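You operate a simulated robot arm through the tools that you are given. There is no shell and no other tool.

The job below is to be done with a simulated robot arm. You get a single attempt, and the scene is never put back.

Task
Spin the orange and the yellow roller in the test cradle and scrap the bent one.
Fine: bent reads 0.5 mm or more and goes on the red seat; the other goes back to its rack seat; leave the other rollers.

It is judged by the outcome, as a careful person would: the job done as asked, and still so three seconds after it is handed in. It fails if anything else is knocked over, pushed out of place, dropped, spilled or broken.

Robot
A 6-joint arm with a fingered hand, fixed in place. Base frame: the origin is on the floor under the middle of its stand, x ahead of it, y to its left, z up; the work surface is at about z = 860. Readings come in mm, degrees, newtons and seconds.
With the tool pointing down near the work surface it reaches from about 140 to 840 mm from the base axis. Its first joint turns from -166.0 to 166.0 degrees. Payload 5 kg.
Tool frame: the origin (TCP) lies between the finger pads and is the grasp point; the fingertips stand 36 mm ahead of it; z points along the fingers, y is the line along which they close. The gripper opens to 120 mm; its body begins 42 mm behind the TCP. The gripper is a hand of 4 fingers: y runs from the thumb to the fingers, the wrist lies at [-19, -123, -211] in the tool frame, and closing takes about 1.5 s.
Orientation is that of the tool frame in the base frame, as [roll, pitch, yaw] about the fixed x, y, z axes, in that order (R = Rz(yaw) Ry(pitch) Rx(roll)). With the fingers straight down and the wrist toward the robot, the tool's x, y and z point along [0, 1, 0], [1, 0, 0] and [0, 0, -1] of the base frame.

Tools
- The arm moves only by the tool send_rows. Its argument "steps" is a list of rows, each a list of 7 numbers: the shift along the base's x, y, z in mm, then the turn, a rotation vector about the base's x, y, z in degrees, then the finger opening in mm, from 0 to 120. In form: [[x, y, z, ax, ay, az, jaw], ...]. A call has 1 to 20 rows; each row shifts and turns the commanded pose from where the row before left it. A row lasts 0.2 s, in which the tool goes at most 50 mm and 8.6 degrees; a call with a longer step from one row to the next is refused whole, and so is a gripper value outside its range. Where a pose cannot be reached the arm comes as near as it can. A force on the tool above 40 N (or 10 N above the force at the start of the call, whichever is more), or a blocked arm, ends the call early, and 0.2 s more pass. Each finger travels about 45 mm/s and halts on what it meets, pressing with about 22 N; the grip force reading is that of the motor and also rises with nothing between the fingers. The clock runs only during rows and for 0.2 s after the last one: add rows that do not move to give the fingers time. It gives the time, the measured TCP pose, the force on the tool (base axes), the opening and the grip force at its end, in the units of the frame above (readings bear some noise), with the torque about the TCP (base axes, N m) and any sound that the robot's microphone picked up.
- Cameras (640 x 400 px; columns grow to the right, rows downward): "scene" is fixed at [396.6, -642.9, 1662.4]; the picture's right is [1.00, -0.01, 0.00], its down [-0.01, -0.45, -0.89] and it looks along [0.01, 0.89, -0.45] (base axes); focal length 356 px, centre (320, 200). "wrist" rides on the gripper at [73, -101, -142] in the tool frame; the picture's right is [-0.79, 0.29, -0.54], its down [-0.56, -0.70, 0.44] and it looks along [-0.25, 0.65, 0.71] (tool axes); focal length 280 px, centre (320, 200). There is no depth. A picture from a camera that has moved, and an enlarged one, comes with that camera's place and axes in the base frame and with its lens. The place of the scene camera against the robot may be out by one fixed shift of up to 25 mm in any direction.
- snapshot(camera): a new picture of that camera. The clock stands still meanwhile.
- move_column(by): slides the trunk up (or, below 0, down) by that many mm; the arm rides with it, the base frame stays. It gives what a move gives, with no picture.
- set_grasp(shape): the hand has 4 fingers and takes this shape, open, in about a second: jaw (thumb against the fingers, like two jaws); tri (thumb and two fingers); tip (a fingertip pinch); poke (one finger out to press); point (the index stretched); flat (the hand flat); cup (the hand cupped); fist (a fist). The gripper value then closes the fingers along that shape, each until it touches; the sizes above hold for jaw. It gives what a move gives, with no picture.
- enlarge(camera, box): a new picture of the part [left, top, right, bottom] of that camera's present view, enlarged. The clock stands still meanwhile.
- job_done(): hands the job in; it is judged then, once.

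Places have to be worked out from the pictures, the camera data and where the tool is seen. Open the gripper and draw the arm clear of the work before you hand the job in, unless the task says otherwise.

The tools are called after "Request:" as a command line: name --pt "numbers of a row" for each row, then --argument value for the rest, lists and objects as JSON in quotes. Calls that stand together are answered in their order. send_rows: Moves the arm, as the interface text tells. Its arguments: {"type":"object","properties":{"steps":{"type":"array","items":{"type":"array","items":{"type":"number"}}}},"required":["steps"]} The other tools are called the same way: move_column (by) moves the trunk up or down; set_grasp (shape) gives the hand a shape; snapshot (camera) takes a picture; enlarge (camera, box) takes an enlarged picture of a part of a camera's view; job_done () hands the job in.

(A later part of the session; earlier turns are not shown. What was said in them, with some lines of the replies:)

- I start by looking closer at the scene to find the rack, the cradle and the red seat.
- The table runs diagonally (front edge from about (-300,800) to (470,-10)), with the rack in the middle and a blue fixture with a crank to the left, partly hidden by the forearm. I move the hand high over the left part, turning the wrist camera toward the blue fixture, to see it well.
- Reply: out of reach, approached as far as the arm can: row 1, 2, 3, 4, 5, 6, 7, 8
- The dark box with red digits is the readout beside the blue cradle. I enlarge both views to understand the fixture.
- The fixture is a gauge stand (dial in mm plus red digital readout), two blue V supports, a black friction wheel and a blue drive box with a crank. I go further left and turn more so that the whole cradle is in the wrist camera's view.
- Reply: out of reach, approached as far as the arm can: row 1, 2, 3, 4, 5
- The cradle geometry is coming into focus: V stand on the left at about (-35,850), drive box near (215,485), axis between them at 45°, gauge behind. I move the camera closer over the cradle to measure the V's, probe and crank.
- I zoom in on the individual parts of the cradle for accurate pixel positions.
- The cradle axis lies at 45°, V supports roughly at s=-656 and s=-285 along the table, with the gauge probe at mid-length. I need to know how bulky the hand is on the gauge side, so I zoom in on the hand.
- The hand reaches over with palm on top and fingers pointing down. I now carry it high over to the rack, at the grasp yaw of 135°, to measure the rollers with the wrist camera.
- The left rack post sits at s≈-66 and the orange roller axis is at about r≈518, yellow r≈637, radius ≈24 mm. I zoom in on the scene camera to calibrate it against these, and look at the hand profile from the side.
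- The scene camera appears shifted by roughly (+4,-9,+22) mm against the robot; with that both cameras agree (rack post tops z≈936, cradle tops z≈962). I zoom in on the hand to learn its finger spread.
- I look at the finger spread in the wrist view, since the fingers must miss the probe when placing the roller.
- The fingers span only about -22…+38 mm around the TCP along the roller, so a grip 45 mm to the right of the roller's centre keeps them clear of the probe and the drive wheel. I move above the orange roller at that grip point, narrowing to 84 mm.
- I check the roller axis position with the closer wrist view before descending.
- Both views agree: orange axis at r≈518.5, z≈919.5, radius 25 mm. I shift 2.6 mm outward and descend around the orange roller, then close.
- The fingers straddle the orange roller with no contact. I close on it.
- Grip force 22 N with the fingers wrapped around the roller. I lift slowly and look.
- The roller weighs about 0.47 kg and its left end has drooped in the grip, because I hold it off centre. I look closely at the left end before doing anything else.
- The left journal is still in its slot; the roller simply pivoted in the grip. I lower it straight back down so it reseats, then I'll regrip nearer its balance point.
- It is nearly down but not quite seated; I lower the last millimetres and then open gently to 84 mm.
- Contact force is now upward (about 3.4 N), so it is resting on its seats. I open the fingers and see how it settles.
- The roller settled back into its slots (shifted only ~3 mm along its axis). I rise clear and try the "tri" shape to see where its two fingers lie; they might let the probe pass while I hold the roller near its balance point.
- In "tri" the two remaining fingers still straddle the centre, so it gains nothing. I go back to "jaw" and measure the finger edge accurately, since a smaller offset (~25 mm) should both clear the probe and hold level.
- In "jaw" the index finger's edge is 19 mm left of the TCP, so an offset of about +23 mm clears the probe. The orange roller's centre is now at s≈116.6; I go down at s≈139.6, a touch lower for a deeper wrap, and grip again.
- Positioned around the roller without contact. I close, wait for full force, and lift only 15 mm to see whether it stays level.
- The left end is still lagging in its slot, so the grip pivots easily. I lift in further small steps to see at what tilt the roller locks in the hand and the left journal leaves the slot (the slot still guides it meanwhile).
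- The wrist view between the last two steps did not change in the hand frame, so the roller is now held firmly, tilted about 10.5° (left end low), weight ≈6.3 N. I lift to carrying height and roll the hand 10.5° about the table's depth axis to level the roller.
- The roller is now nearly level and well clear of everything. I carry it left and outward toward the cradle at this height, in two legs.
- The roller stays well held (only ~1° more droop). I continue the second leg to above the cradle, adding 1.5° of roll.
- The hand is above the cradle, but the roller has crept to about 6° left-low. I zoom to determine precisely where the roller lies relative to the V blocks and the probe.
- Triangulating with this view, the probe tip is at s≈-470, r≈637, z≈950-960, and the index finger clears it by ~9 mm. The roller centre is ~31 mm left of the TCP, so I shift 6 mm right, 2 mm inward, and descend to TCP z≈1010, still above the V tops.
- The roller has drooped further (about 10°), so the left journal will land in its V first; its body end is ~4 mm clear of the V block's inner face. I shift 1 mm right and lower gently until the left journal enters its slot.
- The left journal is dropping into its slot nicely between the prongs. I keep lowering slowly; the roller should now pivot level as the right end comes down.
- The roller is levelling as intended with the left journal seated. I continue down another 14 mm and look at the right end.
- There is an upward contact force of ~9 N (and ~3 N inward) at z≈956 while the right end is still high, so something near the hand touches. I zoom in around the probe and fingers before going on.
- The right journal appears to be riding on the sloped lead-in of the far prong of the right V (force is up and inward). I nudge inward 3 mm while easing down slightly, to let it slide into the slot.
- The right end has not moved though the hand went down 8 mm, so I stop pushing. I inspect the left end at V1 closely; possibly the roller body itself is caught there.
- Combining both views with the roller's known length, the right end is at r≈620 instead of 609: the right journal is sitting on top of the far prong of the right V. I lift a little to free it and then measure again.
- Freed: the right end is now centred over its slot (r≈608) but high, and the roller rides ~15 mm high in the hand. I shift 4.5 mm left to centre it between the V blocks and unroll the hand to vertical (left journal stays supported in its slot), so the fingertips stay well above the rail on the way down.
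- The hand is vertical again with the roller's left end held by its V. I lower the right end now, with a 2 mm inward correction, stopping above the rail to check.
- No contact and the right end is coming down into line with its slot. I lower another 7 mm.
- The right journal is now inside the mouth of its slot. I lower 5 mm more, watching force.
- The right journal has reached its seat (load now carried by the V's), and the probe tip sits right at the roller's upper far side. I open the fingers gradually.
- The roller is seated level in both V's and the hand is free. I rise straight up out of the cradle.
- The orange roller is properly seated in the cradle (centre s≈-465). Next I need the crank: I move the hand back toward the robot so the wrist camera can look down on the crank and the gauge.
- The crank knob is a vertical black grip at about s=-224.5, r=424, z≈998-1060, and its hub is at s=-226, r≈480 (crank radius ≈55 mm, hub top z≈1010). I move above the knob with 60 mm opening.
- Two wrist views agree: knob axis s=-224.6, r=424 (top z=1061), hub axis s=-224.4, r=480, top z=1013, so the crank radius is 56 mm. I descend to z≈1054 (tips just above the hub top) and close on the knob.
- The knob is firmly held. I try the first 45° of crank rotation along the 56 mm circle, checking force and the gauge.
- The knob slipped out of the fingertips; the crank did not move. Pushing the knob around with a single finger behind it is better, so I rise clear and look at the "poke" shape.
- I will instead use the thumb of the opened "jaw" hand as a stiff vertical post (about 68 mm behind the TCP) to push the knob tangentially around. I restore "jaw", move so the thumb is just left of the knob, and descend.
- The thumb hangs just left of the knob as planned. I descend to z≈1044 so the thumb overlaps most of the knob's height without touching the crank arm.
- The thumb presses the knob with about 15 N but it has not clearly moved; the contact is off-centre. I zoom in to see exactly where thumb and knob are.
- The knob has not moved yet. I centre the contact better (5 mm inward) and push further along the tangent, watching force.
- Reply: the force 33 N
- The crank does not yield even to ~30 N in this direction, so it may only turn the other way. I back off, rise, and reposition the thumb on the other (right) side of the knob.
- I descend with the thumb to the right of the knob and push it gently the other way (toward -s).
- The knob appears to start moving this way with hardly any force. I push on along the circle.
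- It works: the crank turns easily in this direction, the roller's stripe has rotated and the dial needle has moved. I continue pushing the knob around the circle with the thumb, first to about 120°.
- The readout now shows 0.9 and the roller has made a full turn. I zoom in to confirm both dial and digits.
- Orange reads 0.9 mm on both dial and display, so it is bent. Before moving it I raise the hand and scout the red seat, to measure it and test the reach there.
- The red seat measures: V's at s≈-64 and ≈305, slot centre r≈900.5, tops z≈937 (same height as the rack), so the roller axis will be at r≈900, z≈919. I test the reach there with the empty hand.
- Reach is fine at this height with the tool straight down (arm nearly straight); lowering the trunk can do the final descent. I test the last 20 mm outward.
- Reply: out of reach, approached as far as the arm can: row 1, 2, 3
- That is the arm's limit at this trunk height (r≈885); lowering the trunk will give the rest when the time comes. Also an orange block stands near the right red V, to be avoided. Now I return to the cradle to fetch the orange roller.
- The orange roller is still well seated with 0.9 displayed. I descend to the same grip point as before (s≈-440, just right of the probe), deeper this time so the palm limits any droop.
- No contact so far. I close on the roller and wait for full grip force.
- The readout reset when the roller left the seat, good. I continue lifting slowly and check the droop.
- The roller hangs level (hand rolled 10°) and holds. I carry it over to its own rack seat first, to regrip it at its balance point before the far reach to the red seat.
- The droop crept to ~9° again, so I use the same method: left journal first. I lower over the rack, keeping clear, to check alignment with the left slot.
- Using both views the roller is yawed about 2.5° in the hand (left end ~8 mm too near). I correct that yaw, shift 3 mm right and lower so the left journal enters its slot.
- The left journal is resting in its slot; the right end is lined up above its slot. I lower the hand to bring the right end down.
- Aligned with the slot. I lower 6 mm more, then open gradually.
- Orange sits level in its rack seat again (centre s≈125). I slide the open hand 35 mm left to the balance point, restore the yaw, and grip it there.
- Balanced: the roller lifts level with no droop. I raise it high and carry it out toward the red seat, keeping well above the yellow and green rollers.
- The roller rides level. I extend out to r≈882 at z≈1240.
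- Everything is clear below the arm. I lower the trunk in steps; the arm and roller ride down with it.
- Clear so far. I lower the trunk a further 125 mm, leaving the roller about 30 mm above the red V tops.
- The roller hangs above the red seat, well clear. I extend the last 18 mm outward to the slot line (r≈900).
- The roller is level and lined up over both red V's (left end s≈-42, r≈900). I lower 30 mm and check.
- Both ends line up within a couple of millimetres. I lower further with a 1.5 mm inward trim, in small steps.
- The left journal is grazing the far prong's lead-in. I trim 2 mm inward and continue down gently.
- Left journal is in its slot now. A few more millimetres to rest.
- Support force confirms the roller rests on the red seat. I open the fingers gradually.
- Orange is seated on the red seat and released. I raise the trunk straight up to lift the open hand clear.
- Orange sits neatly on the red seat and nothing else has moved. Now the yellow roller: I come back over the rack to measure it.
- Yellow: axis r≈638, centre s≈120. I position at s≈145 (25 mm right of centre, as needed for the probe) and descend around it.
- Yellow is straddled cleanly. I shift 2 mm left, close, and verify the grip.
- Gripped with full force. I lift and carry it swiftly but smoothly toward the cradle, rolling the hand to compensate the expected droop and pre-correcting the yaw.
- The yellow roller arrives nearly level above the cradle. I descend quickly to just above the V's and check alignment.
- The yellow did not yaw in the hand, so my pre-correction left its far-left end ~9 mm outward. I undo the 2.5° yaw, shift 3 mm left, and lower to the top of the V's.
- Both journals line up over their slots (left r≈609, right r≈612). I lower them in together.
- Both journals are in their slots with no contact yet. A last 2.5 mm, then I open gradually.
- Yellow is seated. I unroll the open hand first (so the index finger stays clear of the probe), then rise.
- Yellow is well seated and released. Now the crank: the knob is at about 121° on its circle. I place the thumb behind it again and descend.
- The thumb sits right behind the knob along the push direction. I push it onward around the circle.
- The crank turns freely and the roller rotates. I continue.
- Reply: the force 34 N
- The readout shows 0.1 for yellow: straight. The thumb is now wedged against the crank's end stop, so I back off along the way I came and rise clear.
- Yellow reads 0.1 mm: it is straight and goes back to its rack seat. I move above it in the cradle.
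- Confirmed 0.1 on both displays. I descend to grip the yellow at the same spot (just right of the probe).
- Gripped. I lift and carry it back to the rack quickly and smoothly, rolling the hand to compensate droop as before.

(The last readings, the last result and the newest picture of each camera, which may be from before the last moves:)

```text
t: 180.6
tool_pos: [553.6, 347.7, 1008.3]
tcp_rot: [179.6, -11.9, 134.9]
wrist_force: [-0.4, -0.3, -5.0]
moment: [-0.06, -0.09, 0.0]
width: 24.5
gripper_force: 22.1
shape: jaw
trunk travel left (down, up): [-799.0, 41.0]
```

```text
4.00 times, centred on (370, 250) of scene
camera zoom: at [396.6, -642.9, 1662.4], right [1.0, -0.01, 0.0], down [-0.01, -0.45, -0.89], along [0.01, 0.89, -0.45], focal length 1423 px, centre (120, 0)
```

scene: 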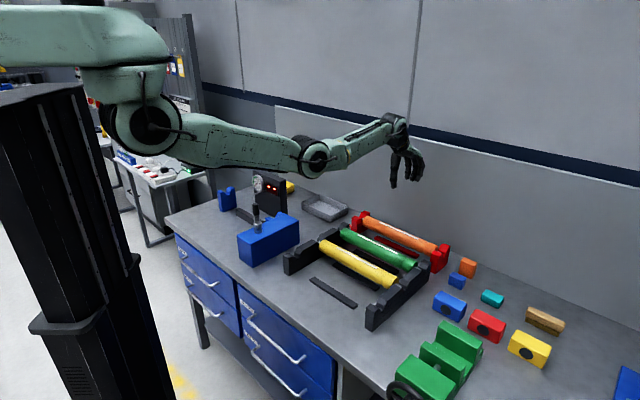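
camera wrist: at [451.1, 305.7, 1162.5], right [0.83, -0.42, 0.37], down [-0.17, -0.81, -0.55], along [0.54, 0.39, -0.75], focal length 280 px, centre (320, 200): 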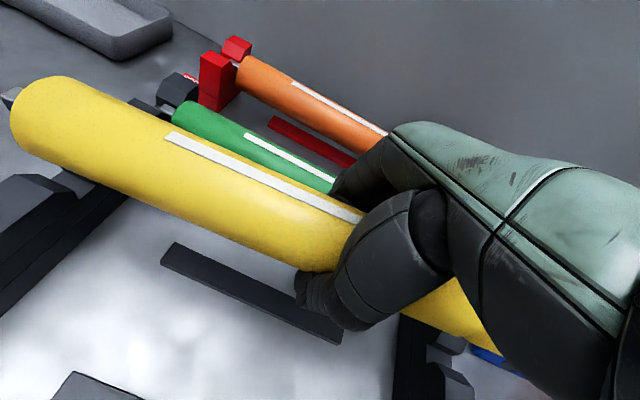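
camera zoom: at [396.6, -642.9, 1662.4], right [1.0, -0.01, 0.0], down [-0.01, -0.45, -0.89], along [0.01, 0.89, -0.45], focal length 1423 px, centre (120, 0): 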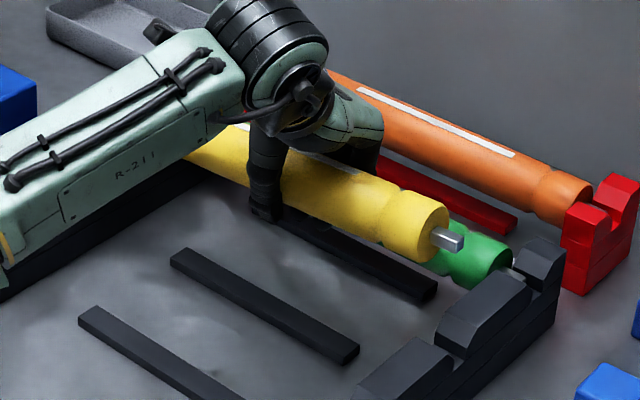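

Yellow is over its seat, about 5° left-low, with both ends on the seat line (r≈638). I lower toward the left slot first, shifting 3 mm right.

Request:
send_rows --pt "1 -1 -12 0 0 0 0" --pt "1.1 -1.1 -16 0 0 0 0" --pt "0 0 -16 0 0 0 0" --pt "0 0 -10 0 0 0 0" --pt "0 0 -4 0 0 0 0"

Request:
snapshot --camera "wrist"

Request:
enlarge --camera "wrist" --box '[0, 30, 200, 210]'

Request:
enlarge --camera "scene" --box '[340, 220, 440, 305]'

```text
t: 181.8
tool_pos: [555.1, 346.6, 949.7]
tcp_rot: [179.6, -11.9, 134.9]
wrist_force: [-0.1, 0.3, -5.7]
moment: [-0.09, -0.08, -0.02]
width: 24.6
gripper_force: 22.1
shape: jaw
trunk travel left (down, up): [-799.0, 41.0]
```

```text
taken
camera wrist: at [452.8, 303.7, 1104.6], right [0.83, -0.42, 0.37], down [-0.17, -0.81, -0.55], along [0.54, 0.39, -0.75], focal length 280 px, centre (320, 200)
```

wrist: 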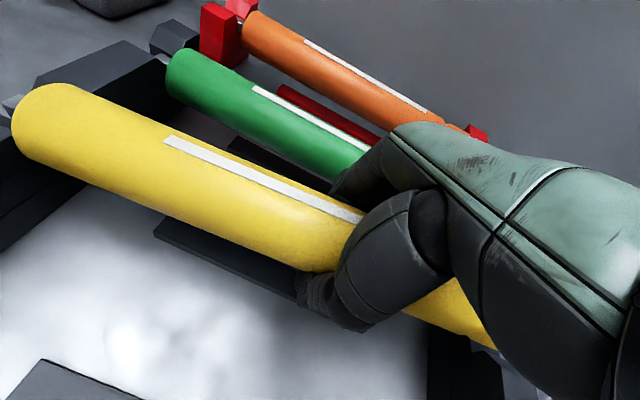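

```text
2.22 times, centred on (100, 120) of wrist
camera zoom: at [452.8, 303.7, 1104.6], right [0.83, -0.42, 0.37], down [-0.17, -0.81, -0.55], along [0.54, 0.39, -0.75], focal length 623 px, centre (809, 378)
```

zoom: 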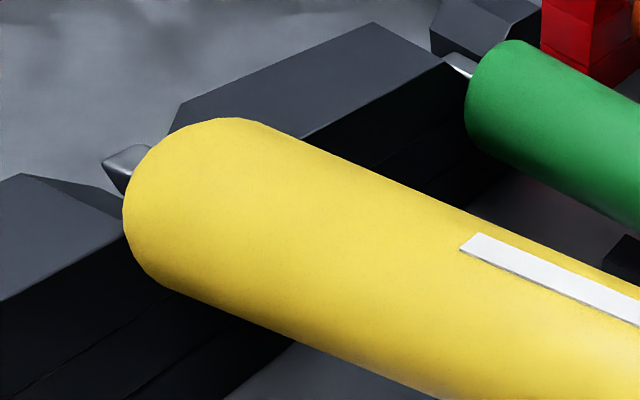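

```text
4.71 times, centred on (390, 262) of scene
camera zoom: at [396.6, -642.9, 1662.4], right [1.0, -0.01, 0.0], down [-0.01, -0.45, -0.89], along [0.01, 0.89, -0.45], focal length 1674 px, centre (-9, -94)
```

zoom: 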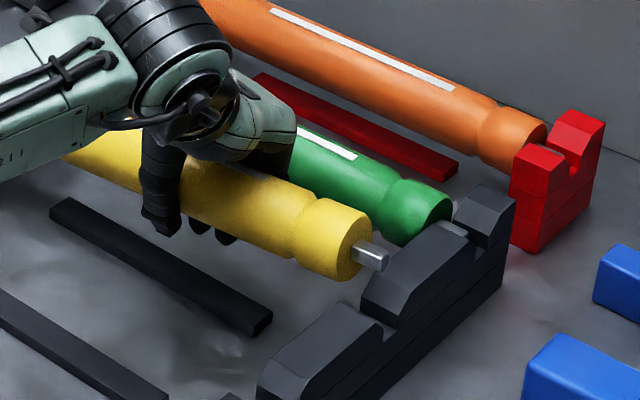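

Left journal lines up with its slot. I lower it in, then unroll the hand while the left end is supported.

Request:
send_rows --pt "0 0 -4 0 0 0 0" --pt "0 0 -4 0 0 0 0" --pt "0 0 -2 -1.5 -1.5 0 0" --pt "0 0 -1 -1.7 -1.7 0 0" --pt "0 0 -1 -1.7 -1.7 0 0" --pt "0 0 0 -1.7 -1.7 0 0" --pt "0 0 0 -1.8 -1.8 0 0" --pt "0 0 0 0 0 0 0"

Request:
snapshot --camera "wrist"

Request:
enlarge --camera "wrist" --box '[0, 0, 200, 180]'

Request:
enlarge --camera "scene" --box '[340, 220, 440, 305]'

```text
t: 183.6
tool_pos: [555.0, 345.9, 938.1]
tcp_rot: [179.6, 0.0, 135.0]
wrist_force: [-0.8, -0.2, -3.0]
moment: [0.19, 0.17, 0.04]
width: 24.4
gripper_force: 22.5
shape: jaw
trunk travel left (down, up): [-799.0, 41.0]
```

```text
taken
camera wrist: at [430.9, 325.3, 1081.4], right [0.76, -0.36, 0.54], down [-0.1, -0.89, -0.45], along [0.64, 0.29, -0.71], focal length 280 px, centre (320, 200)
```

wrist: 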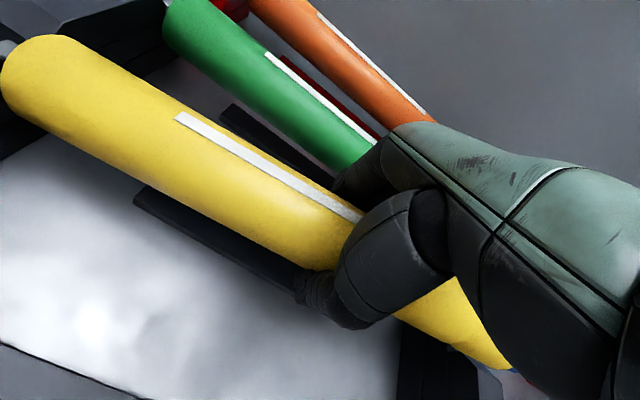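

```text
2.22 times, centred on (100, 90) of wrist
camera zoom: at [430.9, 325.3, 1081.4], right [0.76, -0.36, 0.54], down [-0.1, -0.89, -0.45], along [0.64, 0.29, -0.71], focal length 623 px, centre (809, 444)
```

zoom: 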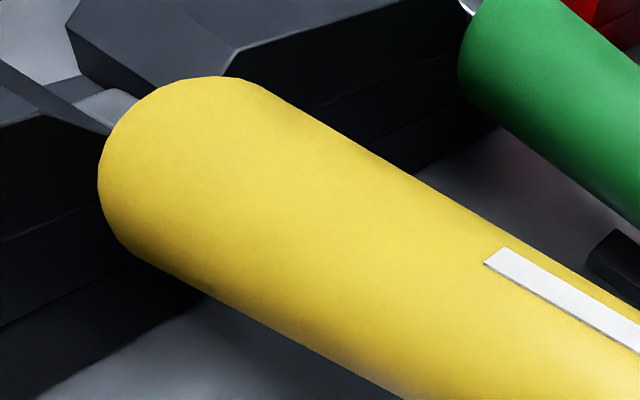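

```text
4.71 times, centred on (390, 262) of scene
camera zoom: at [396.6, -642.9, 1662.4], right [1.0, -0.01, 0.0], down [-0.01, -0.45, -0.89], along [0.01, 0.89, -0.45], focal length 1674 px, centre (-9, -94)
```

zoom: 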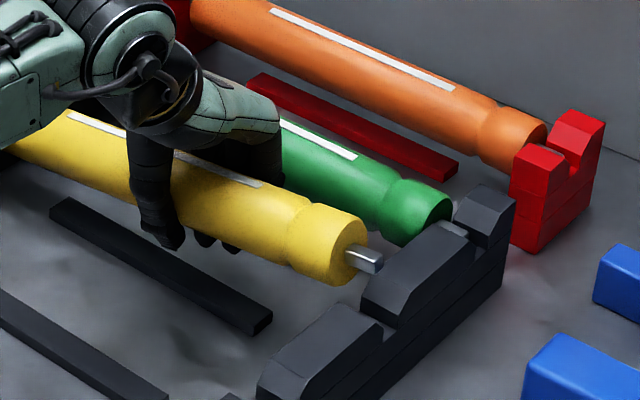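

Left journal is seated; the right one hangs right above its slot. I lower the right end.

Request:
send_rows --pt "0 0 -4 0 0 0 0" --pt "0 0 -4 0 0 0 0" --pt "0 0 -4 0 0 0 0" --pt "0 0 -4 0 0 0 0" --pt "0 0 -2 0 0 0 0" --pt "0 0 0 0 0 0 0"

Request:
enlarge --camera "scene" --box '[340, 220, 440, 305]'

Request:
snapshot --camera "wrist"

```text
t: 185.0
tool_pos: [555.0, 345.3, 921.1]
tcp_rot: [179.6, 0.0, 134.9]
wrist_force: [0.2, 0.3, -3.6]
moment: [0.22, 0.23, 0.07]
width: 24.7
gripper_force: 22.0
shape: jaw
trunk travel left (down, up): [-799.0, 41.0]
```

```text
4.71 times, centred on (390, 262) of scene
camera zoom: at [396.6, -642.9, 1662.4], right [1.0, -0.01, 0.0], down [-0.01, -0.45, -0.89], along [0.01, 0.89, -0.45], focal length 1674 px, centre (-9, -94)
```

zoom: 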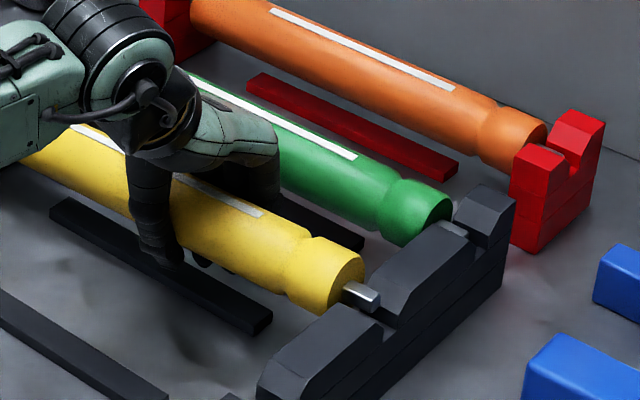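

```text
taken
camera wrist: at [431.0, 325.0, 1063.0], right [0.76, -0.36, 0.54], down [-0.1, -0.89, -0.45], along [0.64, 0.29, -0.71], focal length 280 px, centre (320, 200)
```

wrist: 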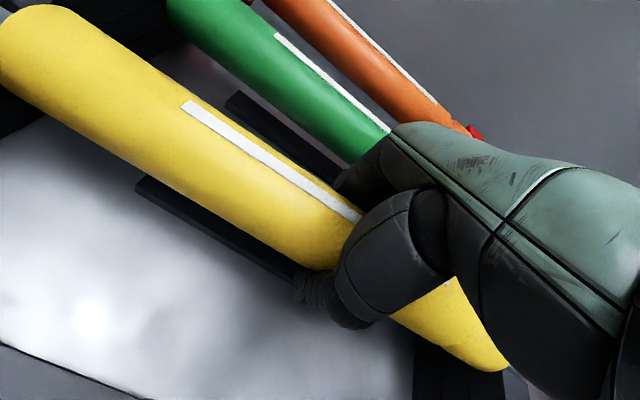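

The right journal is entering its slot. A few millimetres more, then a gradual release.

Request:
send_rows --pt "0 0 -2 0 0 0 0" --pt "0 0 -2 0 0 0 0" --pt "0 0 -1.5 0 0 0 0" --pt "0 0 -1 0 0 0 0" --pt "0 0 0 0 0 0 0"

Request:
enlarge --camera "scene" --box '[340, 220, 440, 305]'

```text
t: 186.2
tool_pos: [555.3, 346.5, 914.6]
tcp_rot: [179.5, 0.0, 135.0]
wrist_force: [1.1, 0.5, -2.7]
moment: [0.16, 0.2, 0.12]
width: 24.4
gripper_force: 21.9
shape: jaw
trunk travel left (down, up): [-799.0, 41.0]
```

```text
4.71 times, centred on (390, 262) of scene
camera zoom: at [396.6, -642.9, 1662.4], right [1.0, -0.01, 0.0], down [-0.01, -0.45, -0.89], along [0.01, 0.89, -0.45], focal length 1674 px, centre (-9, -94)
```

zoom: 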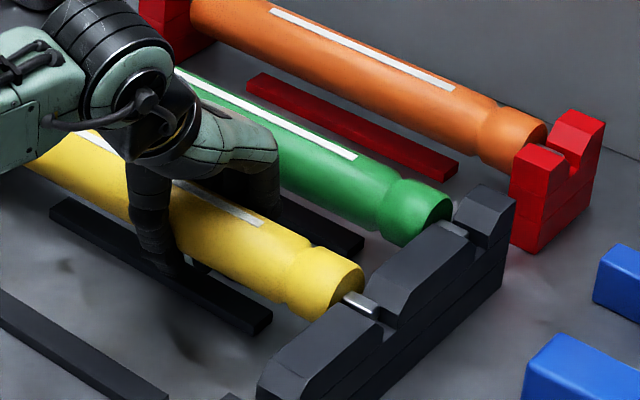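

Request:
send_rows --pt "0 0 -1.5 0 0 0 0" --pt "0 0 -1 0 0 0 0" --pt "0 0 0 0 0 0 0"

Request:
send_rows --pt "0 0 0 0 0 0 30" --pt "0 0 0 0 0 0 37" --pt "0 0 0 0 0 0 44" --pt "0 0 0 0 0 0 51" --pt "0 0 0 0 0 0 58" --pt "0 0 0 0 0 0 65" --pt "0 0 0 0 0 0 72" --pt "0 0 0 0 0 0 80" --pt "0 0 0 0 0 0 80"

Request:
enlarge --camera "scene" --box '[340, 220, 440, 305]'

Request:
snapshot --camera "wrist"

```text
t: 187.0
tool_pos: [556.2, 346.6, 910.6]
tcp_rot: [179.4, -0.1, 135.1]
wrist_force: [1.1, 0.2, -3.2]
moment: [0.18, 0.17, 0.12]
width: 23.9
gripper_force: 21.9
shape: jaw
trunk travel left (down, up): [-799.0, 41.0]
```

```text
t: 189.0
tool_pos: [554.9, 347.1, 911.9]
tcp_rot: [179.5, -0.1, 135.0]
wrist_force: [-1.3, 0.2, 0.1]
moment: [0.02, -0.01, 0.02]
width: 79.5
gripper_force: 0.0
shape: jaw
trunk travel left (down, up): [-799.0, 41.0]
```

```text
4.71 times, centred on (390, 262) of scene
camera zoom: at [396.6, -642.9, 1662.4], right [1.0, -0.01, 0.0], down [-0.01, -0.45, -0.89], along [0.01, 0.89, -0.45], focal length 1674 px, centre (-9, -94)
```

zoom: 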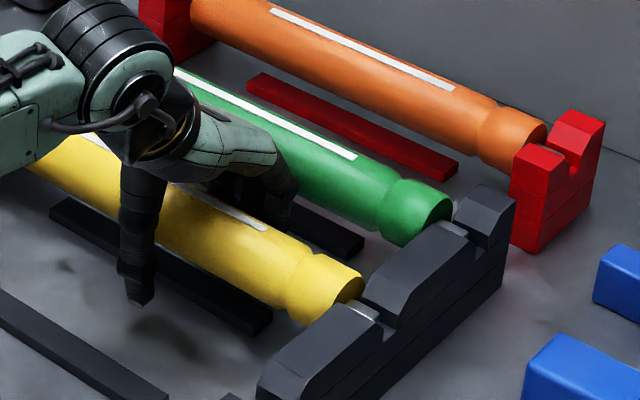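

```text
taken
camera wrist: at [430.9, 325.0, 1054.6], right [0.76, -0.36, 0.54], down [-0.1, -0.89, -0.45], along [0.64, 0.29, -0.71], focal length 280 px, centre (320, 200)
```

wrist: 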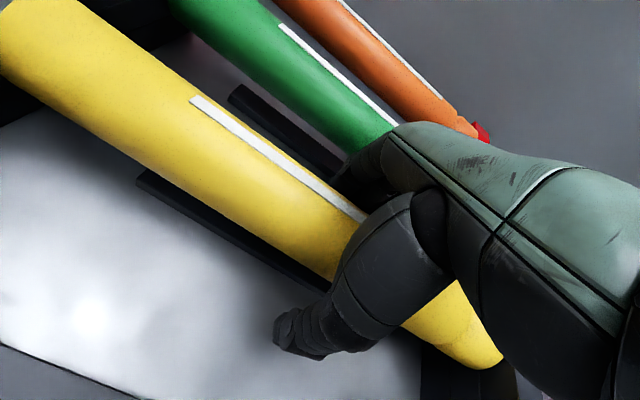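

Yellow is seated in its rack slots and released. I rise straight up and retreat, then inspect everything.

Request:
send_rows --pt "0 0 10 0 0 0 80" --pt "0 0 20 0 0 0 80" --pt "0 0 30 0 0 0 80" --pt "0 0 40 0 0 0 80" --pt "0 0 40 0 0 0 80" --pt "0 0 40 0 0 0 90" --pt "-10 -10 30 0 0 0 110" --pt "-20 -15 10 0 0 0 119" --pt "-30 -10 0 0 0 0 119" --pt "-30 -10 0 0 0 0 119" --pt "0 0 0 0 0 0 119"

Request:
snapshot --camera "scene"

Request:
snapshot --camera "wrist"

Request:
enlarge --camera "scene" --box '[270, 190, 470, 330]'

```text
t: 191.4
tool_pos: [467.1, 300.1, 1131.0]
tcp_rot: [179.6, -0.1, 135.0]
wrist_force: [0.2, 0.6, 0.2]
moment: [0.01, 0.0, 0.01]
width: 118.6
gripper_force: 0.0
shape: jaw
trunk travel left (down, up): [-799.0, 41.0]
```

```text
taken
```

scene: 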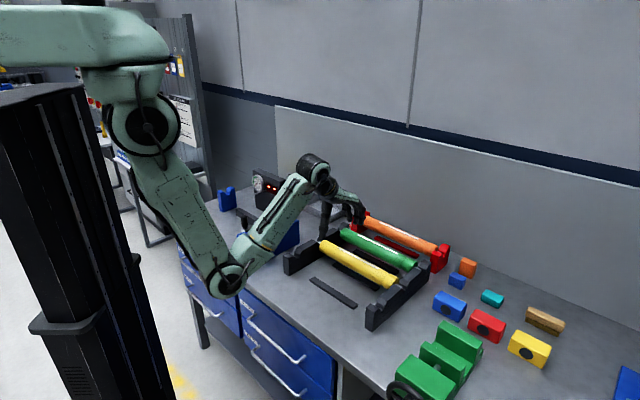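

```text
taken
camera wrist: at [342.1, 280.2, 1273.5], right [0.76, -0.36, 0.54], down [-0.1, -0.89, -0.45], along [0.64, 0.29, -0.71], focal length 280 px, centre (320, 200)
```

wrist: 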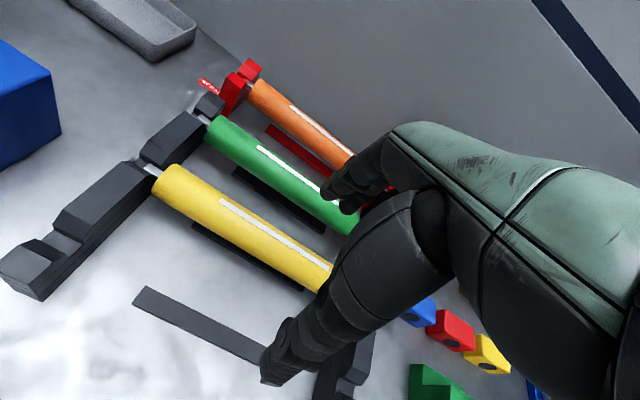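

```text
2.86 times, centred on (370, 260) of scene
camera zoom: at [396.6, -642.9, 1662.4], right [1.0, -0.01, 0.0], down [-0.01, -0.45, -0.89], along [0.01, 0.89, -0.45], focal length 1016 px, centre (177, 29)
```

zoom: 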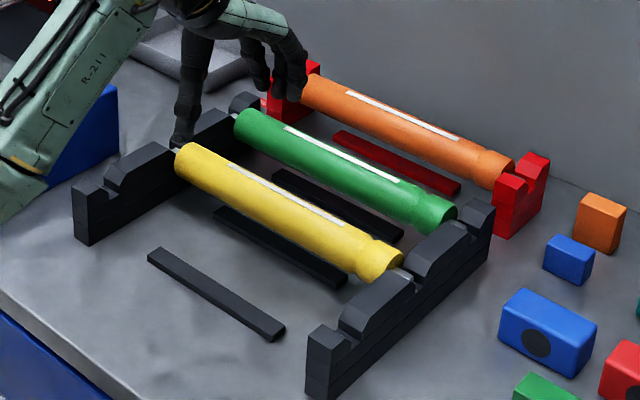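

Orange is on the red seat, yellow back in its rack seat, green untouched. I check the seatings closely and draw the arm up to its starting position.

Request:
enlarge --camera "wrist" --box '[120, 50, 280, 210]'

Request:
send_rows --pt "0 0 35 0 0 -3 119" --pt "5 15 35 0 0 -5 119" --pt "10 30 30 0 0 -5 119" --pt "10 30 30 0 0 -6 119" --pt "12 35 25 0 0 -6 119" --pt "12 35 20 0 0 -6 119" --pt "12 35 5 0 0 -6 119" --pt "0 0 0 0 0 -6 119" --pt "0 0 0 0 0 0 119"

Request:
snapshot --camera "scene"

Request:
enlarge --camera "scene" --box '[270, 190, 470, 330]'

Request:
snapshot --camera "wrist"

```text
2.50 times, centred on (200, 130) of wrist
camera zoom: at [342.1, 280.2, 1273.5], right [0.76, -0.36, 0.54], down [-0.1, -0.89, -0.45], along [0.64, 0.29, -0.71], focal length 701 px, centre (620, 375)
```

zoom: 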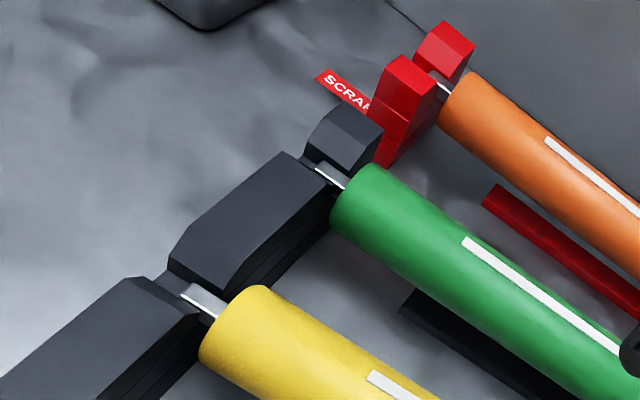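

```text
t: 193.4
tool_pos: [529.4, 482.7, 1307.3]
tcp_rot: [179.5, 0.1, 92.1]
wrist_force: [-0.2, 0.9, 0.4]
moment: [-0.01, 0.01, -0.02]
width: 118.9
gripper_force: 0.1
shape: jaw
out of reach, approached as far as the arm can: row 5
trunk travel left (down, up): [-799.0, 41.0]
```

```text
taken
```

scene: 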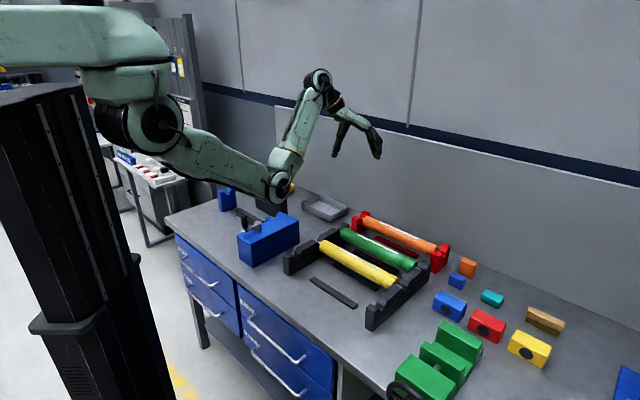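

```text
2.86 times, centred on (370, 260) of scene
camera zoom: at [396.6, -642.9, 1662.4], right [1.0, -0.01, 0.0], down [-0.01, -0.45, -0.89], along [0.01, 0.89, -0.45], focal length 1016 px, centre (177, 29)
```

zoom: 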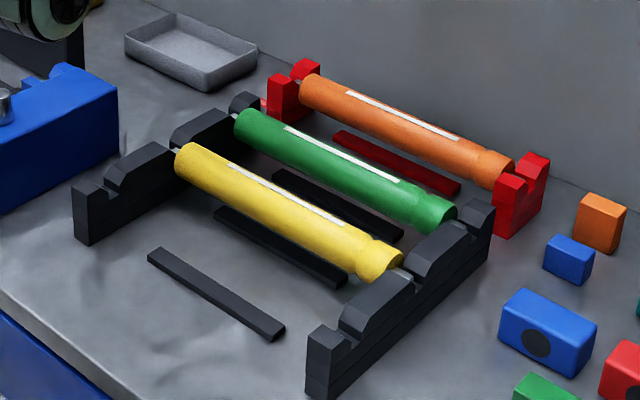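

```text
taken
camera wrist: at [424.6, 552.7, 1449.4], right [0.31, -0.78, 0.54], down [-0.68, -0.58, -0.45], along [0.67, -0.23, -0.71], focal length 280 px, centre (320, 200)
```

wrist: 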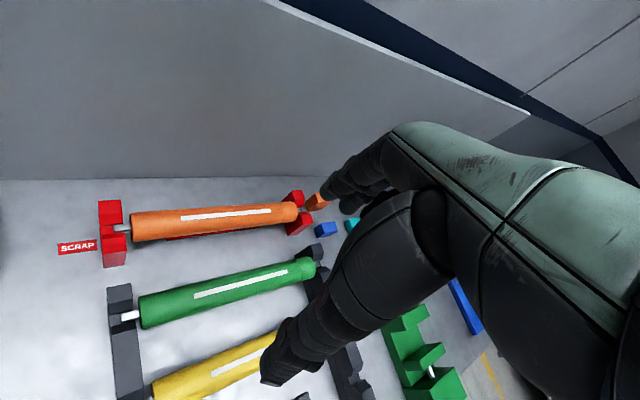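

Everything is as asked. Orange (0.9 mm) sits on the red scrap seat, and yellow (0.1 mm) is back in its rack seat. Green and all other items are unmoved, the gripper is open and the arm is clear. I hand the job in.

Request:
job_done

```text
The job is handed in.
```

I spun both rollers in the test cradle. The orange one is bent, so I moved it to the red scrap seat.

| Roller | Reading | Result | Where it is now |
|---|---|---|---|
| Orange | 0.9 mm | Bent (0.5 mm or more) | Red scrap seat |
| Yellow | 0.1 mm | Straight | Back in its rack seat |

The green roller and everything else on the bench look unmoved in the final pictures. The hand is open and the arm is back near its starting position. The job is handed in.

- **Orange put back in the rack briefly:** the gauge probe made me grip it off-centre, so it tilted. I set it back in its rack seat and gripped it again at its middle before taking it to the scrap seat.
- **Crank:** it only turned one way. I pushed on it with up to about 33 N before finding that out, and again when it reached its stop at the end of the yellow test. It still turned freely after the first push, and I saw no damage.
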